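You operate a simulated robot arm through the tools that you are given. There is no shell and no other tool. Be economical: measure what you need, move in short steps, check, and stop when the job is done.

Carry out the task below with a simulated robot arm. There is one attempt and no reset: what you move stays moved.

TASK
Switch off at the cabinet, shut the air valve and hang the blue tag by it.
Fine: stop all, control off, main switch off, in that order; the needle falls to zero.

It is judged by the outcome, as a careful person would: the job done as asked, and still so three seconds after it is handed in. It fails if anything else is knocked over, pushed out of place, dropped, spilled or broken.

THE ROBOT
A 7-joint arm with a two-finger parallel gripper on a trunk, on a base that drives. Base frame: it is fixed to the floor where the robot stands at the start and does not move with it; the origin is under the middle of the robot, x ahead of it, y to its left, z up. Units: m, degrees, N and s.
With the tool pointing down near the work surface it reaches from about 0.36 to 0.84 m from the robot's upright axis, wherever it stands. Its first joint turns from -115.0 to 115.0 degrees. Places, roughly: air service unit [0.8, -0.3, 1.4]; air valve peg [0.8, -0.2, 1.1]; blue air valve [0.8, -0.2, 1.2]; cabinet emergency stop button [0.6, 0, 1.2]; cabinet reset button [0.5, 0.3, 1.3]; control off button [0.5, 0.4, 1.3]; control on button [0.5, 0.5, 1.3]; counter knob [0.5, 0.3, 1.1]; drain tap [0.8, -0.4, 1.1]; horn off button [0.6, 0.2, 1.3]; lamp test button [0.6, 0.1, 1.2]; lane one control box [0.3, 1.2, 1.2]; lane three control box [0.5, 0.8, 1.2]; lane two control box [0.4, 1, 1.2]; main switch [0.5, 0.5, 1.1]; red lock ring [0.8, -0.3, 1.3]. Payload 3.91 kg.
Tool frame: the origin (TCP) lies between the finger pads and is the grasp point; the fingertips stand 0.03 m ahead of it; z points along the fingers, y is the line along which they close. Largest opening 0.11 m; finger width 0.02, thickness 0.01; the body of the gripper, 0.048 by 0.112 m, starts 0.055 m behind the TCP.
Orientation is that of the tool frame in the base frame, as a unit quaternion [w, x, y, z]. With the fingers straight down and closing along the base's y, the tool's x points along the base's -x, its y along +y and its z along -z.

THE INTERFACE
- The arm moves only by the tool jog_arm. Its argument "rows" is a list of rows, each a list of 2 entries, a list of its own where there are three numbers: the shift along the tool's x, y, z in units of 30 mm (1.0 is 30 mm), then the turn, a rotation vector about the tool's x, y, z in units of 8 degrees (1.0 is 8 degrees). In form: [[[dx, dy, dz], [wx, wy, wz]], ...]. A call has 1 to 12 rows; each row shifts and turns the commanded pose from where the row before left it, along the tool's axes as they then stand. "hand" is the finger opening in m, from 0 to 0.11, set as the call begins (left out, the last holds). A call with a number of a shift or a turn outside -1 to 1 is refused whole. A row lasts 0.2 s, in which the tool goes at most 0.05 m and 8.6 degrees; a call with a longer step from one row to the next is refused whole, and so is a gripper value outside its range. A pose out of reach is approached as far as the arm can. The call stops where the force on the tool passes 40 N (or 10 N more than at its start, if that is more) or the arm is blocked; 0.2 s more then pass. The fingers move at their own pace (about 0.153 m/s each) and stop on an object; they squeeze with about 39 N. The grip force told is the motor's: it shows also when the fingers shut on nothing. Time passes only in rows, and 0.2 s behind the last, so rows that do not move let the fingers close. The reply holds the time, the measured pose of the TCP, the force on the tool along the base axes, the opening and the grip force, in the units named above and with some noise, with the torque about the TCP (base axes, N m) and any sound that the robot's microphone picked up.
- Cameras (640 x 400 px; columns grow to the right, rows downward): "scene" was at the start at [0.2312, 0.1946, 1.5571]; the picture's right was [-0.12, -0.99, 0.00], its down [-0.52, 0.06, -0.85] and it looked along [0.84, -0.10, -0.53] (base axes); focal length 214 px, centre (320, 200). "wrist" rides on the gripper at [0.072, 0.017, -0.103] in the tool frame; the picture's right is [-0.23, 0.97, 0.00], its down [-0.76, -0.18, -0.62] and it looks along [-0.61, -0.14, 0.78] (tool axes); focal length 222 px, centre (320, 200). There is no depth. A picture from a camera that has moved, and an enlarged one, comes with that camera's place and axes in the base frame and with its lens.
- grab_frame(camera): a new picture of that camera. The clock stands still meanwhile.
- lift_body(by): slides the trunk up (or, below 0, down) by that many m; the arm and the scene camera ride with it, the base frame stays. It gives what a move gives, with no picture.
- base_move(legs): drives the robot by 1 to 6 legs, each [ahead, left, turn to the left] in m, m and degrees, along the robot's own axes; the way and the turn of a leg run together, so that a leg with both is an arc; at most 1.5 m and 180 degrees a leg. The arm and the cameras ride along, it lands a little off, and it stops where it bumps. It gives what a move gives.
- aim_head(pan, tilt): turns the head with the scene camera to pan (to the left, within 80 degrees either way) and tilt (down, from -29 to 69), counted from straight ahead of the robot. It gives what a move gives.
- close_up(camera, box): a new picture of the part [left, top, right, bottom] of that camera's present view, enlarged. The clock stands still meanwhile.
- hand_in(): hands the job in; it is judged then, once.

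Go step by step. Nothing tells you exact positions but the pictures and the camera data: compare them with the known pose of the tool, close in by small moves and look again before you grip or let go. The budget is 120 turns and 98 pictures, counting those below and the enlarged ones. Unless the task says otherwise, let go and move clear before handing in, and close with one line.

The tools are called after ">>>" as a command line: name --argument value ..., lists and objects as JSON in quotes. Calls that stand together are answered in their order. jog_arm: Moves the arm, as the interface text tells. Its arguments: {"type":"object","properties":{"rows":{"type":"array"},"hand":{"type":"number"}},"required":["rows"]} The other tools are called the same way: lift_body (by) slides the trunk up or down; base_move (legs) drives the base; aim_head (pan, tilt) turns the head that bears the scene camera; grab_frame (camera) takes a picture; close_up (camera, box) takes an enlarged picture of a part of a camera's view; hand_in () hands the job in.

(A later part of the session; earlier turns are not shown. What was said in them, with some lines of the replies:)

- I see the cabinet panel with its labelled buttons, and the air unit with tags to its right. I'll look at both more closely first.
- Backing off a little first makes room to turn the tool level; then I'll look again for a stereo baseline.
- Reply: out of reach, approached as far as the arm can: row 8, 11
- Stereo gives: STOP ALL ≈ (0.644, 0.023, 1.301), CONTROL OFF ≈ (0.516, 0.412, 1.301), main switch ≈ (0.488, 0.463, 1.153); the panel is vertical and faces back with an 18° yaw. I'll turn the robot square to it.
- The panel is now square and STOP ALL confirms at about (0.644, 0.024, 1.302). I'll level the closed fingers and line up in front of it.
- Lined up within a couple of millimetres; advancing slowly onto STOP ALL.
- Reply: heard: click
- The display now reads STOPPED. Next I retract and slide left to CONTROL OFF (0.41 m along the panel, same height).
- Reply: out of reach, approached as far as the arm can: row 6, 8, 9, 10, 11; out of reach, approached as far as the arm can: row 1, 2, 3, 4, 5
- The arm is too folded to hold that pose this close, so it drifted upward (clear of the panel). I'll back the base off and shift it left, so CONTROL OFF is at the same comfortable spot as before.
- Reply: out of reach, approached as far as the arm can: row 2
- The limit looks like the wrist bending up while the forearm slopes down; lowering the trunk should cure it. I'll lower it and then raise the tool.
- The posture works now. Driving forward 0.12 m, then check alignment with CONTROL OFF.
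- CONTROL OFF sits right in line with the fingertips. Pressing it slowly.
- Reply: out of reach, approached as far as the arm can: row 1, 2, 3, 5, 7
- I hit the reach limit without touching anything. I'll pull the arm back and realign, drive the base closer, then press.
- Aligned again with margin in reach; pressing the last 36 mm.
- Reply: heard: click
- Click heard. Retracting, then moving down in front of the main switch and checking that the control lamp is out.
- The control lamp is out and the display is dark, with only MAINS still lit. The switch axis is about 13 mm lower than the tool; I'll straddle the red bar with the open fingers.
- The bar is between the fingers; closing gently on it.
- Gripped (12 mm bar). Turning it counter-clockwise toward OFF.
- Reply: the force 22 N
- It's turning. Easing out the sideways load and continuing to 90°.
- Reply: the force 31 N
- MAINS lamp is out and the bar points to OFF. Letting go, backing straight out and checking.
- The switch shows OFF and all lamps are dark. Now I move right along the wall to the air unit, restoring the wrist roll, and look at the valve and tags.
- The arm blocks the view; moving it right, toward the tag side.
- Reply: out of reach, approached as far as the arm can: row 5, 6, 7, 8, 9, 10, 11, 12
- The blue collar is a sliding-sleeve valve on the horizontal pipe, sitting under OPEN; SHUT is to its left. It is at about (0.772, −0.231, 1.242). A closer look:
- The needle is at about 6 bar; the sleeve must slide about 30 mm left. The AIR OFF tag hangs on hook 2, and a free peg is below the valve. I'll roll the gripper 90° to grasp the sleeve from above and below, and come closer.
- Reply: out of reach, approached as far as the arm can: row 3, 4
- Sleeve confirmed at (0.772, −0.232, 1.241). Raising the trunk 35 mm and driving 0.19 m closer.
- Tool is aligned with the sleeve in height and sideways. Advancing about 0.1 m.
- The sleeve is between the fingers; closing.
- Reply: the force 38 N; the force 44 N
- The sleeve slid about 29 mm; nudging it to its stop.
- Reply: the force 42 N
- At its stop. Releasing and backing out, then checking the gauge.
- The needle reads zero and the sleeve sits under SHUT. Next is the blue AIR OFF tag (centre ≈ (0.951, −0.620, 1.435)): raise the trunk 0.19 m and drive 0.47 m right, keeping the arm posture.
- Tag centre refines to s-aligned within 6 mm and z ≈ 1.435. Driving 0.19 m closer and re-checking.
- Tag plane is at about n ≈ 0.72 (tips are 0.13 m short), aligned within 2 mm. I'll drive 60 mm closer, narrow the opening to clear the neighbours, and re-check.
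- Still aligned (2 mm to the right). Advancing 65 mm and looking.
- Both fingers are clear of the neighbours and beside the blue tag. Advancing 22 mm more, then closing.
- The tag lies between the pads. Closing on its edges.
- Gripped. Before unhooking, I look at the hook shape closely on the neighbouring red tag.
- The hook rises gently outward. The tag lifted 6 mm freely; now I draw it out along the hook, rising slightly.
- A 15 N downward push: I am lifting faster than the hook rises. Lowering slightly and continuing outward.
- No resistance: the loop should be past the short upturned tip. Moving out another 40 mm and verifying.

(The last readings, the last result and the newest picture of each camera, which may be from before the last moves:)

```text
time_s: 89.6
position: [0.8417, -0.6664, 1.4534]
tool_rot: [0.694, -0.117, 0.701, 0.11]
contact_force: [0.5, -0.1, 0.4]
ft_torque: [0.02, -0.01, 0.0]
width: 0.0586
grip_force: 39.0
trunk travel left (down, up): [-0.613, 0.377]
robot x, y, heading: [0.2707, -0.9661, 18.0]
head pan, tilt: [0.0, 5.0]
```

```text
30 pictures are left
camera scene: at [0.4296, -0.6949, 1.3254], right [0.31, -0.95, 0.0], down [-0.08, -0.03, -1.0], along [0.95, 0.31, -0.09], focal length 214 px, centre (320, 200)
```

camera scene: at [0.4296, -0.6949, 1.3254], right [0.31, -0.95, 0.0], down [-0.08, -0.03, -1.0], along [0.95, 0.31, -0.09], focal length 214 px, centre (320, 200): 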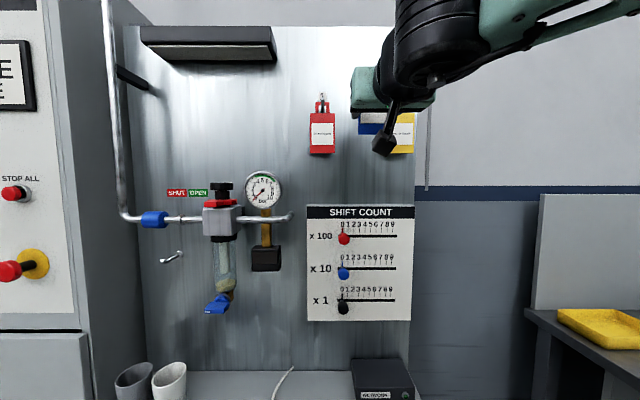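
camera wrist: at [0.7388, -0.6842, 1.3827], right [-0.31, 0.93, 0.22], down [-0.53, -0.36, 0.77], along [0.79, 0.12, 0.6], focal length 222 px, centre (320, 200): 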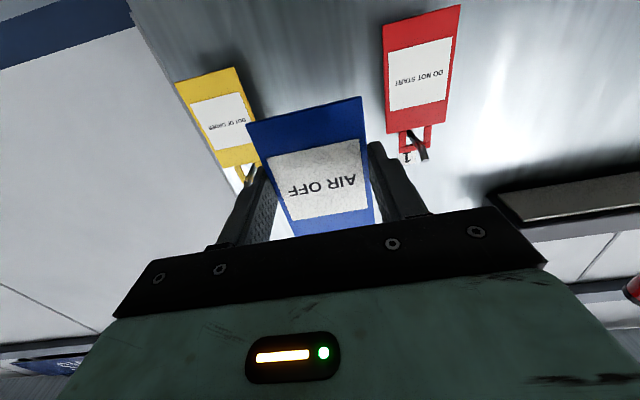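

The tag is free and held; the others hang undisturbed. Backing off, and examining the peg.

>>> close_up --camera "scene" --box '[120, 200, 240, 280]'

>>> base_move --legs '[[-0.25, 0, 0]]'

>>> lift_body --by -0.28

>>> base_move --legs '[[0, 0.48, 0]]'

>>> grab_frame --camera "wrist"

>>> grab_frame --camera "scene"

```text
5.00 times, centred on (180, 240) of scene
camera zoom: at [0.4296, -0.6949, 1.3254], right [0.31, -0.95, 0.0], down [-0.08, -0.03, -1.0], along [0.95, 0.31, -0.09], focal length 1072 px, centre (1020, 0)
```

zoom: 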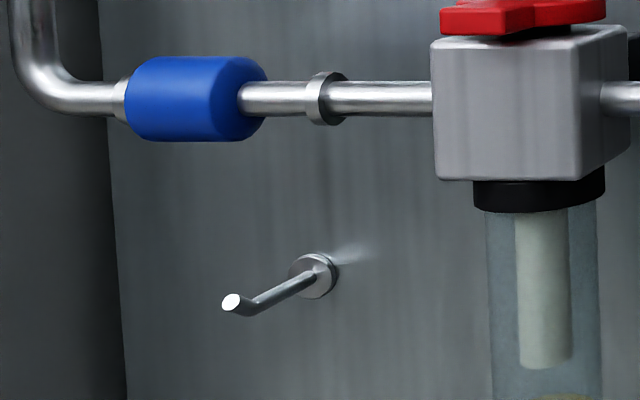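

```text
time_s: 91.4
position: [0.6038, -0.7451, 1.4554]
tool_rot: [0.695, -0.117, 0.701, 0.11]
contact_force: [-0.4, -0.6, -0.8]
ft_torque: [0.01, 0.0, 0.02]
width: 0.0588
grip_force: 39.3
trunk travel left (down, up): [-0.613, 0.377]
robot x, y, heading: [0.0318, -1.0428, 18.2]
head pan, tilt: [0.0, 5.0]
```

```text
time_s: 94.3
position: [0.6028, -0.7451, 1.174]
tool_rot: [0.695, -0.116, 0.701, 0.111]
contact_force: [0.2, 0.1, -1.6]
ft_torque: [0.04, -0.03, -0.02]
width: 0.0585
grip_force: 39.0
trunk travel left (down, up): [-0.333, 0.657]
robot x, y, heading: [0.0296, -1.0403, 18.1]
head pan, tilt: [0.0, 5.0]
```

```text
time_s: 97.1
position: [0.453, -0.2835, 1.1743]
tool_rot: [0.695, -0.115, 0.701, 0.109]
contact_force: [0.5, 0.3, -0.8]
ft_torque: [0.0, -0.05, 0.02]
width: 0.0587
grip_force: 38.7
trunk travel left (down, up): [-0.333, 0.657]
robot x, y, heading: [-0.1197, -0.5778, 18.0]
head pan, tilt: [0.0, 5.0]
```

```text
28 pictures are left
camera wrist: at [0.3487, -0.3015, 1.1027], right [-0.3, 0.93, 0.22], down [-0.53, -0.36, 0.77], along [0.79, 0.12, 0.6], focal length 222 px, centre (320, 200)
```

wrist: 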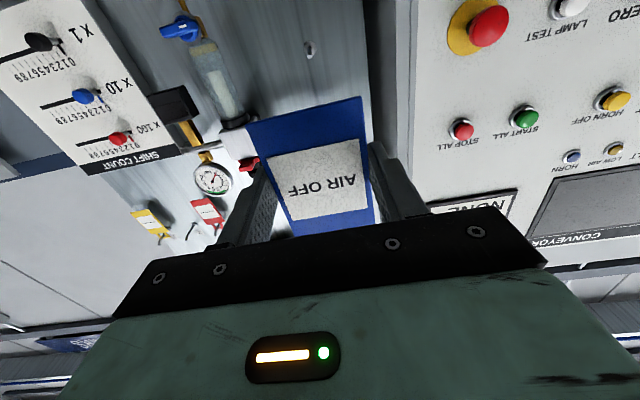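

```text
27 pictures are left
camera scene: at [0.0391, -0.3115, 1.0455], right [0.31, -0.95, 0.0], down [-0.08, -0.03, -1.0], along [0.95, 0.31, -0.09], focal length 214 px, centre (320, 200)
```

scene: 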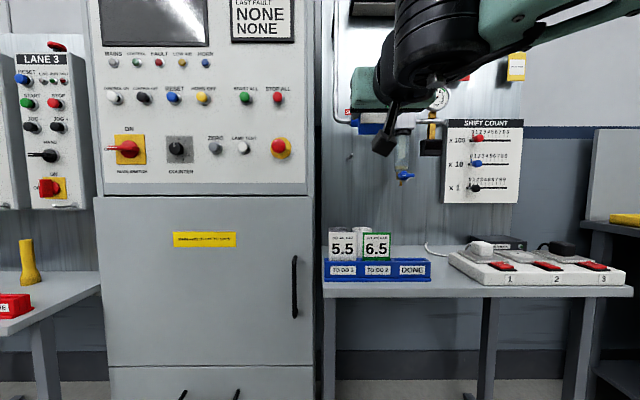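

>>> close_up --camera "scene" --box '[325, 100, 400, 170]'

>>> close_up --camera "wrist" --box '[270, 20, 350, 80]'

```text
5.71 times, centred on (362, 135) of scene
camera zoom: at [0.0391, -0.3115, 1.0455], right [0.31, -0.95, 0.0], down [-0.08, -0.03, -1.0], along [0.95, 0.31, -0.09], focal length 1226 px, centre (77, 571)
```

zoom: 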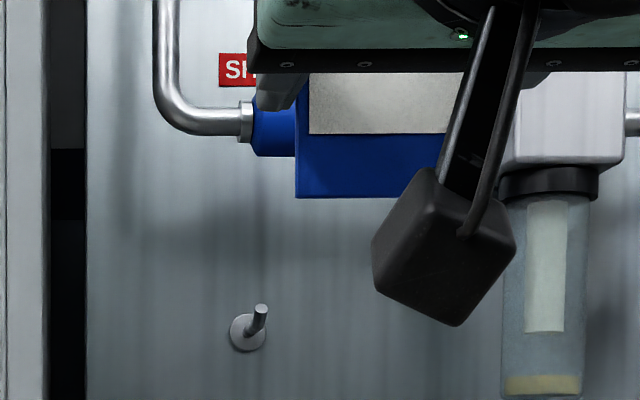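

```text
6.67 times, centred on (310, 50) of wrist
camera zoom: at [0.3487, -0.3015, 1.1027], right [-0.3, 0.93, 0.22], down [-0.53, -0.36, 0.77], along [0.79, 0.12, 0.6], focal length 1481 px, centre (387, 1200)
```

zoom: 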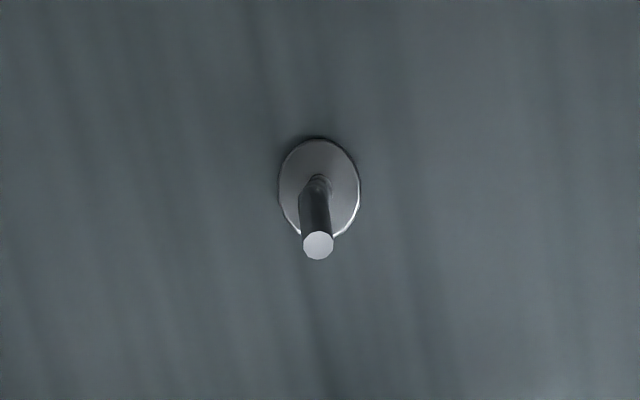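

Peg: flange ≈ n 0.745, tip ≈ n 0.687, s ≈ −0.423, z ≈ 1.131–1.138. The tag's hole sits about 60 mm above and 11 mm ahead of the TCP, so I need TCP z ≈ 1.079 for threading. Lowering the trunk and approaching.

>>> lift_body --by -0.095

>>> base_move --legs '[[0.23, -0.01, 0]]'

>>> grab_frame --camera "scene"

>>> grab_frame --camera "wrist"

```text
time_s: 98.4
position: [0.4523, -0.2834, 1.0788]
tool_rot: [0.695, -0.115, 0.701, 0.109]
contact_force: [0.3, -0.2, 0.4]
ft_torque: [-0.03, -0.02, 0.03]
width: 0.0587
grip_force: 38.6
trunk travel left (down, up): [-0.238, 0.752]
robot x, y, heading: [-0.1191, -0.5817, 18.3]
head pan, tilt: [0.0, 5.0]
```

```text
time_s: 100.2
position: [0.6764, -0.2212, 1.0792]
tool_rot: [0.696, -0.114, 0.701, 0.109]
contact_force: [0.5, 0.1, 0.6]
ft_torque: [0.0, -0.02, -0.02]
width: 0.0584
grip_force: 38.8
trunk travel left (down, up): [-0.238, 0.752]
robot x, y, heading: [0.1023, -0.5152, 18.0]
head pan, tilt: [0.0, 5.0]
```

```text
24 pictures are left
camera scene: at [0.2632, -0.2496, 0.9505], right [0.31, -0.95, 0.0], down [-0.08, -0.03, -1.0], along [0.95, 0.31, -0.09], focal length 214 px, centre (320, 200)
```

scene: 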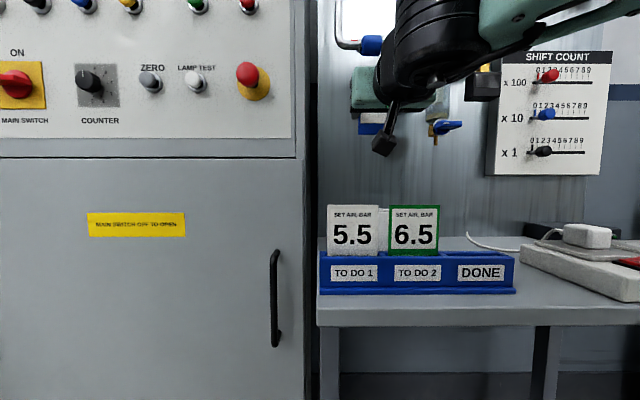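

```text
23 pictures are left
camera wrist: at [0.5727, -0.2403, 1.0078], right [-0.3, 0.93, 0.22], down [-0.53, -0.36, 0.77], along [0.79, 0.12, 0.6], focal length 222 px, centre (320, 200)
```

wrist: 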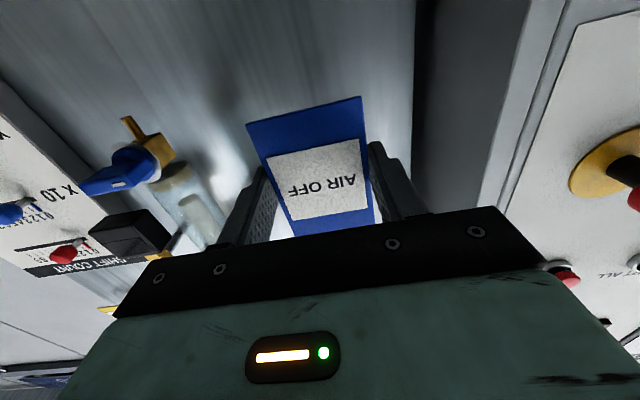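

Tool s = −0.4223 matches the peg (−0.4222, re-checked from the wrist image) and height is right. Threading the loop onto the peg slowly.

>>> jog_arm --rows '[[[0, 0, 0.7], [0, 0, 0]], [[0, 0, 0.7], [0, 0, 0]], [[0, 0, 0.7], [0, 0, 0]], [[0, 0, 0.5], [0, 0, 0]], [[0, 0, 0], [0, 0, 0]], [[0, 0, 0], [0, 0, 0]]]'

>>> grab_frame --camera "wrist"

>>> close_up --camera "scene" --box '[320, 20, 480, 140]'

```text
time_s: 101.6
position: [0.7499, -0.1975, 1.0792]
tool_rot: [0.695, -0.115, 0.702, 0.109]
contact_force: [0.4, -0.1, -0.9]
ft_torque: [0.0, 0.01, -0.02]
width: 0.0584
grip_force: 39.6
trunk travel left (down, up): [-0.238, 0.752]
robot x, y, heading: [0.1085, -0.5135, 18.0]
head pan, tilt: [0.0, 5.0]
```

```text
22 pictures are left
camera wrist: at [0.6471, -0.2154, 1.0076], right [-0.3, 0.93, 0.22], down [-0.53, -0.36, 0.77], along [0.79, 0.12, 0.6], focal length 222 px, centre (320, 200)
```

wrist: 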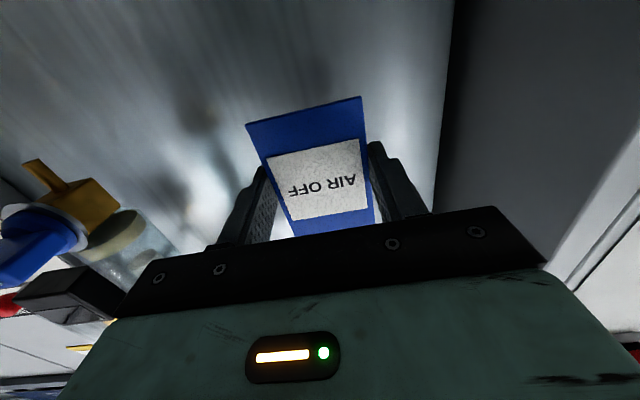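

```text
3.33 times, centred on (400, 80) of scene
camera zoom: at [0.2632, -0.2496, 0.9505], right [0.31, -0.95, 0.0], down [-0.08, -0.03, -1.0], along [0.95, 0.31, -0.09], focal length 715 px, centre (53, 600)
```

zoom: 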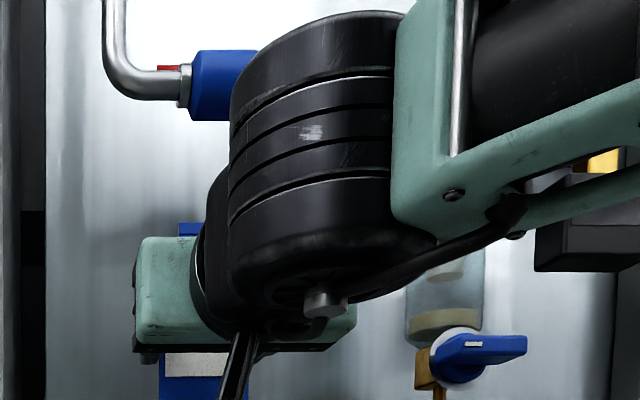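

Nothing touched yet, 26 mm before the peg tip. Advancing in small steps with force watching.

>>> jog_arm --rows '[[[0, 0.02, 0.3], [0, 0, 0]], [[0, 0, 0.3], [0, 0, 0]], [[0, 0, 0.2], [0, 0, 0]], [[0, 0, 0.2], [0, 0, 0]], [[0, 0, 0.2], [0, 0, 0]], [[0, 0, 0], [0, 0, 0]]]'

```text
time_s: 103.0
position: [0.7841, -0.186, 1.0769]
tool_rot: [0.694, -0.116, 0.702, 0.109]
contact_force: [-16.4, -3.2, -13.0]
ft_torque: [0.18, -0.76, 0.04]
width: 0.0587
grip_force: 38.4
trunk travel left (down, up): [-0.238, 0.752]
robot x, y, heading: [0.1019, -0.5154, 18.1]
head pan, tilt: [0.0, 5.0]
```

Contact pushes back and down, so the hole's lower edge is riding under the upturned tip: I'm a little high. Easing back and lowering 4 mm.

>>> jog_arm --rows '[[[0, 0, -0.25], [0, 0, 0]], [[0.13, 0, 0], [0, 0, 0]], [[0, 0, 0], [0, 0, 0]]]'

>>> grab_frame --camera "wrist"

```text
time_s: 103.8
position: [0.7784, -0.189, 1.0741]
tool_rot: [0.695, -0.114, 0.701, 0.109]
contact_force: [0.5, 0.5, -0.3]
ft_torque: [-0.01, 0.03, -0.03]
width: 0.0585
grip_force: 39.2
trunk travel left (down, up): [-0.238, 0.752]
robot x, y, heading: [0.106, -0.5158, 17.9]
head pan, tilt: [0.0, 5.0]
```

```text
20 pictures are left
camera wrist: at [0.674, -0.2066, 1.0028], right [-0.3, 0.93, 0.22], down [-0.53, -0.36, 0.77], along [0.79, 0.11, 0.6], focal length 222 px, centre (320, 200)
```

wrist: 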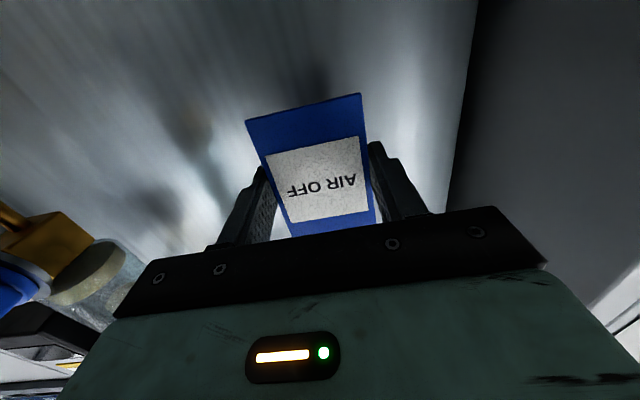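

>>> jog_arm --rows '[[[0, 0, 0.15], [0, 0, 0]], [[0, 0, 0.15], [0, 0, 0]], [[0, 0, 0.15], [0, 0, 0]], [[0, 0, 0], [0, 0, 0]]]'

```text
time_s: 104.8
position: [0.7891, -0.1848, 1.074]
tool_rot: [0.695, -0.115, 0.702, 0.109]
contact_force: [0.2, 0.0, -0.2]
ft_torque: [0.02, 0.0, -0.01]
width: 0.0583
grip_force: 38.7
trunk travel left (down, up): [-0.238, 0.752]
robot x, y, heading: [0.1051, -0.5149, 18.0]
head pan, tilt: [0.0, 5.0]
```

Free now, already beyond the earlier contact. Continuing another 15 mm.

>>> jog_arm --rows '[[[0, 0, 0.15], [0, 0, 0]], [[0, 0, 0.15], [0, 0, 0]], [[0, 0, 0.15], [0, 0, 0]], [[0, 0, 0.1], [0, 0, 0]], [[0, 0, 0], [0, 0, 0]]]'

>>> close_up --camera "scene" --box '[320, 20, 440, 120]'

```text
time_s: 106.0
position: [0.8063, -0.1795, 1.0748]
tool_rot: [0.695, -0.115, 0.701, 0.11]
contact_force: [-0.3, 0.3, -0.8]
ft_torque: [-0.03, 0.01, -0.01]
width: 0.0588
grip_force: 39.3
trunk travel left (down, up): [-0.238, 0.752]
robot x, y, heading: [0.1035, -0.5179, 18.0]
head pan, tilt: [0.0, 5.0]
```

```text
4.00 times, centred on (380, 70) of scene
camera zoom: at [0.2632, -0.2496, 0.9505], right [0.31, -0.95, 0.0], down [-0.08, -0.03, -1.0], along [0.95, 0.31, -0.09], focal length 858 px, centre (80, 720)
```

zoom: 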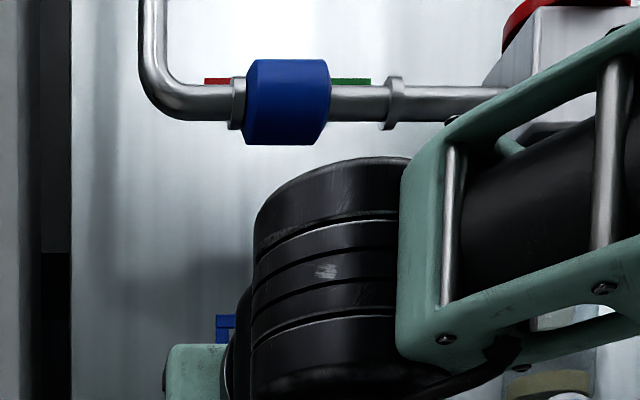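

Now at resting depth. Lowering gently: an upward force will confirm the loop sits on the peg.

>>> jog_arm --rows '[[[0.1, 0, 0], [0, 0, 0]], [[0.1, 0, 0], [0, 0, 0]], [[0.1, 0, 0], [0, 0, 0]], [[0, 0, 0], [0, 0, 0]]]'

```text
time_s: 107.0
position: [0.8058, -0.1794, 1.0658]
tool_rot: [0.696, -0.115, 0.701, 0.11]
contact_force: [0.7, 0.6, 6.9]
ft_torque: [-0.03, 0.05, -0.02]
width: 0.0585
grip_force: 39.2
trunk travel left (down, up): [-0.238, 0.752]
robot x, y, heading: [0.1059, -0.517, 18.1]
head pan, tilt: [0.0, 5.0]
```

A 7 N upward force exactly at the expected height: the loop rests on the peg. Opening to 74 mm and backing straight out.

>>> jog_arm --rows '[[[0, 0, 0], [0, 0, 0]], [[0, 0, 0], [0, 0, 0]], [[0, 0, 0], [0, 0, 0]]]' --hand 0.076

>>> grab_frame --camera "wrist"

```text
time_s: 107.8
position: [0.8064, -0.1803, 1.0649]
tool_rot: [0.695, -0.115, 0.701, 0.109]
contact_force: [0.2, -0.2, -0.2]
ft_torque: [0.01, -0.03, 0.01]
width: 0.0761
grip_force: 0.1
trunk travel left (down, up): [-0.238, 0.752]
robot x, y, heading: [0.1039, -0.5155, 18.1]
head pan, tilt: [0.0, 5.0]
```

```text
18 pictures are left
camera wrist: at [0.7019, -0.1973, 0.9935], right [-0.3, 0.93, 0.22], down [-0.53, -0.36, 0.77], along [0.79, 0.12, 0.6], focal length 222 px, centre (320, 200)
```

wrist: 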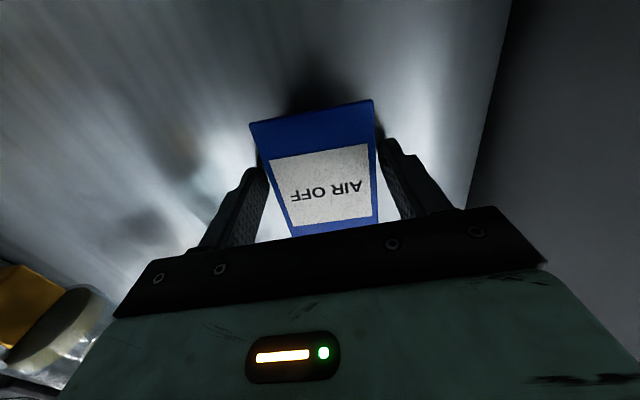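

The tag hangs freely between the open fingers. Backing straight out and driving off.

>>> jog_arm --rows '[[[0, 0, -0.3], [0, 0, 0]], [[0, 0, -0.5], [0, 0, 0]], [[0, 0, -0.7], [0, 0, 0]], [[0, 0, -0.7], [0, 0, 0]], [[0, 0, -0.9], [0, 0, 0]], [[0, 0, -0.9], [0, 0, 0]]]'

>>> base_move --legs '[[-0.4, 0, 0]]'

>>> lift_body --by 0.25

>>> aim_head --pan 5 --tilt 0

>>> grab_frame --camera "scene"

>>> grab_frame --camera "wrist"

```text
time_s: 109.2
position: [0.6918, -0.2178, 1.066]
tool_rot: [0.695, -0.114, 0.701, 0.108]
contact_force: [-0.8, 0.1, -0.2]
ft_torque: [-0.02, -0.02, -0.03]
width: 0.0763
grip_force: 0.0
trunk travel left (down, up): [-0.238, 0.752]
robot x, y, heading: [0.1026, -0.5201, 18.2]
head pan, tilt: [0.0, 5.0]
```

```text
time_s: 111.7
position: [0.3103, -0.343, 1.0663]
tool_rot: [0.695, -0.114, 0.702, 0.108]
contact_force: [0.0, -0.2, -0.2]
ft_torque: [-0.01, 0.01, 0.03]
width: 0.076
grip_force: 0.0
trunk travel left (down, up): [-0.238, 0.752]
robot x, y, heading: [-0.2788, -0.6424, 17.7]
head pan, tilt: [0.0, 5.0]
```

```text
time_s: 114.2
position: [0.3097, -0.3422, 1.3158]
tool_rot: [0.696, -0.112, 0.702, 0.106]
contact_force: [0.1, 0.4, -0.1]
ft_torque: [0.0, 0.03, 0.01]
width: 0.0761
grip_force: 0.0
trunk travel left (down, up): [-0.488, 0.502]
robot x, y, heading: [-0.2765, -0.6423, 17.8]
head pan, tilt: [0.0, 5.0]
```

```text
time_s: 114.9
position: [0.3094, -0.3418, 1.3148]
tool_rot: [0.695, -0.114, 0.702, 0.108]
contact_force: [0.7, -0.2, -1.1]
ft_torque: [-0.03, -0.01, 0.0]
width: 0.076
grip_force: 0.1
trunk travel left (down, up): [-0.488, 0.502]
robot x, y, heading: [-0.2805, -0.6404, 18.0]
head pan, tilt: [5.0, 0.0]
```

```text
17 pictures are left
camera scene: at [-0.1231, -0.3668, 1.2084], right [0.39, -0.92, 0.0], down [0.0, 0.0, -1.0], along [0.92, 0.39, 0.0], focal length 214 px, centre (320, 200)
```

scene: 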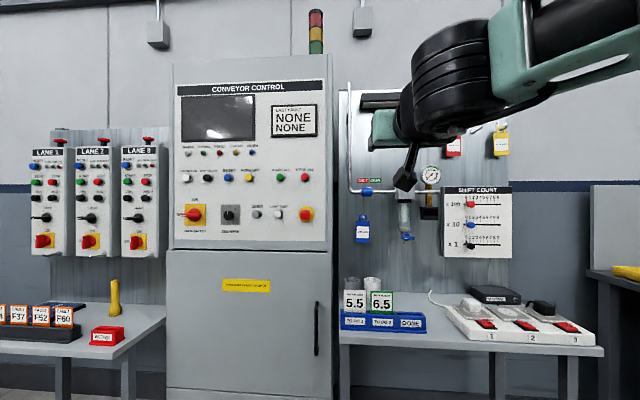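

```text
16 pictures are left
camera wrist: at [0.2058, -0.3595, 1.2443], right [-0.3, 0.93, 0.22], down [-0.53, -0.35, 0.77], along [0.79, 0.11, 0.6], focal length 222 px, centre (320, 200)
```

wrist: 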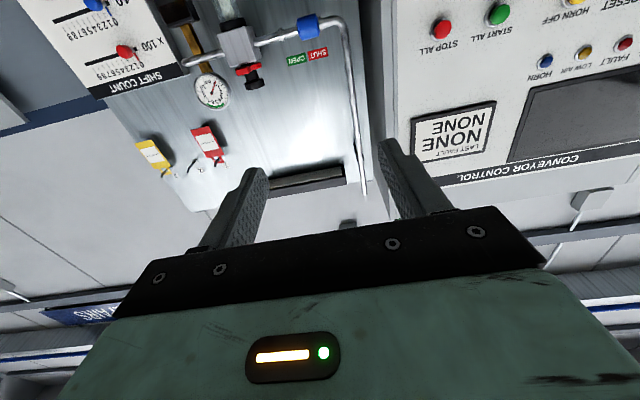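

>>> close_up --camera "scene" --box '[335, 160, 455, 250]'

>>> close_up --camera "scene" --box '[170, 130, 330, 250]'

```text
4.44 times, centred on (395, 205) of scene
camera zoom: at [-0.1231, -0.3668, 1.2084], right [0.39, -0.92, 0.0], down [0.0, 0.0, -1.0], along [0.92, 0.39, 0.0], focal length 953 px, centre (-13, 178)
```

zoom: 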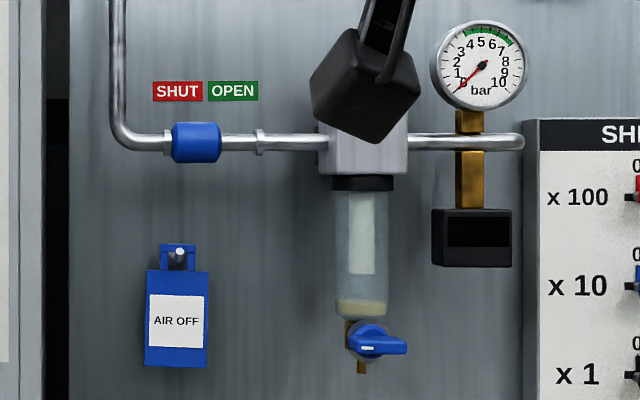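

```text
3.33 times, centred on (250, 190) of scene
camera zoom: at [-0.1231, -0.3668, 1.2084], right [0.39, -0.92, 0.0], down [0.0, 0.0, -1.0], along [0.92, 0.39, 0.0], focal length 715 px, centre (553, 233)
```

zoom: 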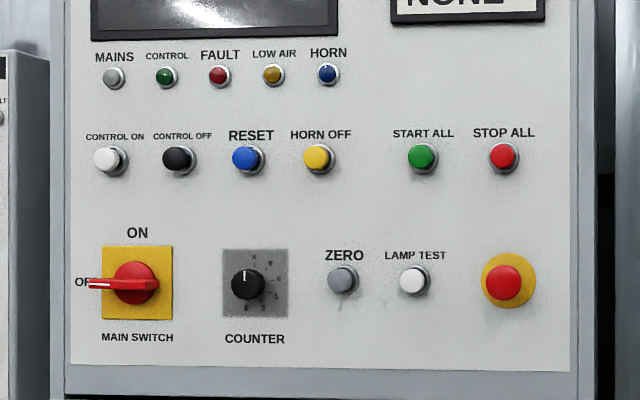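

The main switch is at OFF and all the lamps are out. The sleeve is under SHUT, the needle is at zero, and the AIR OFF tag hangs on the peg with the robot clear, so I'm handing in.

>>> hand_in

```text
The job is handed in.
```

The cabinet is switched off in the order you gave (stop all, control off, main switch off), the air valve is shut with the needle at zero, and the blue AIR OFF tag hangs on the peg by the valve.
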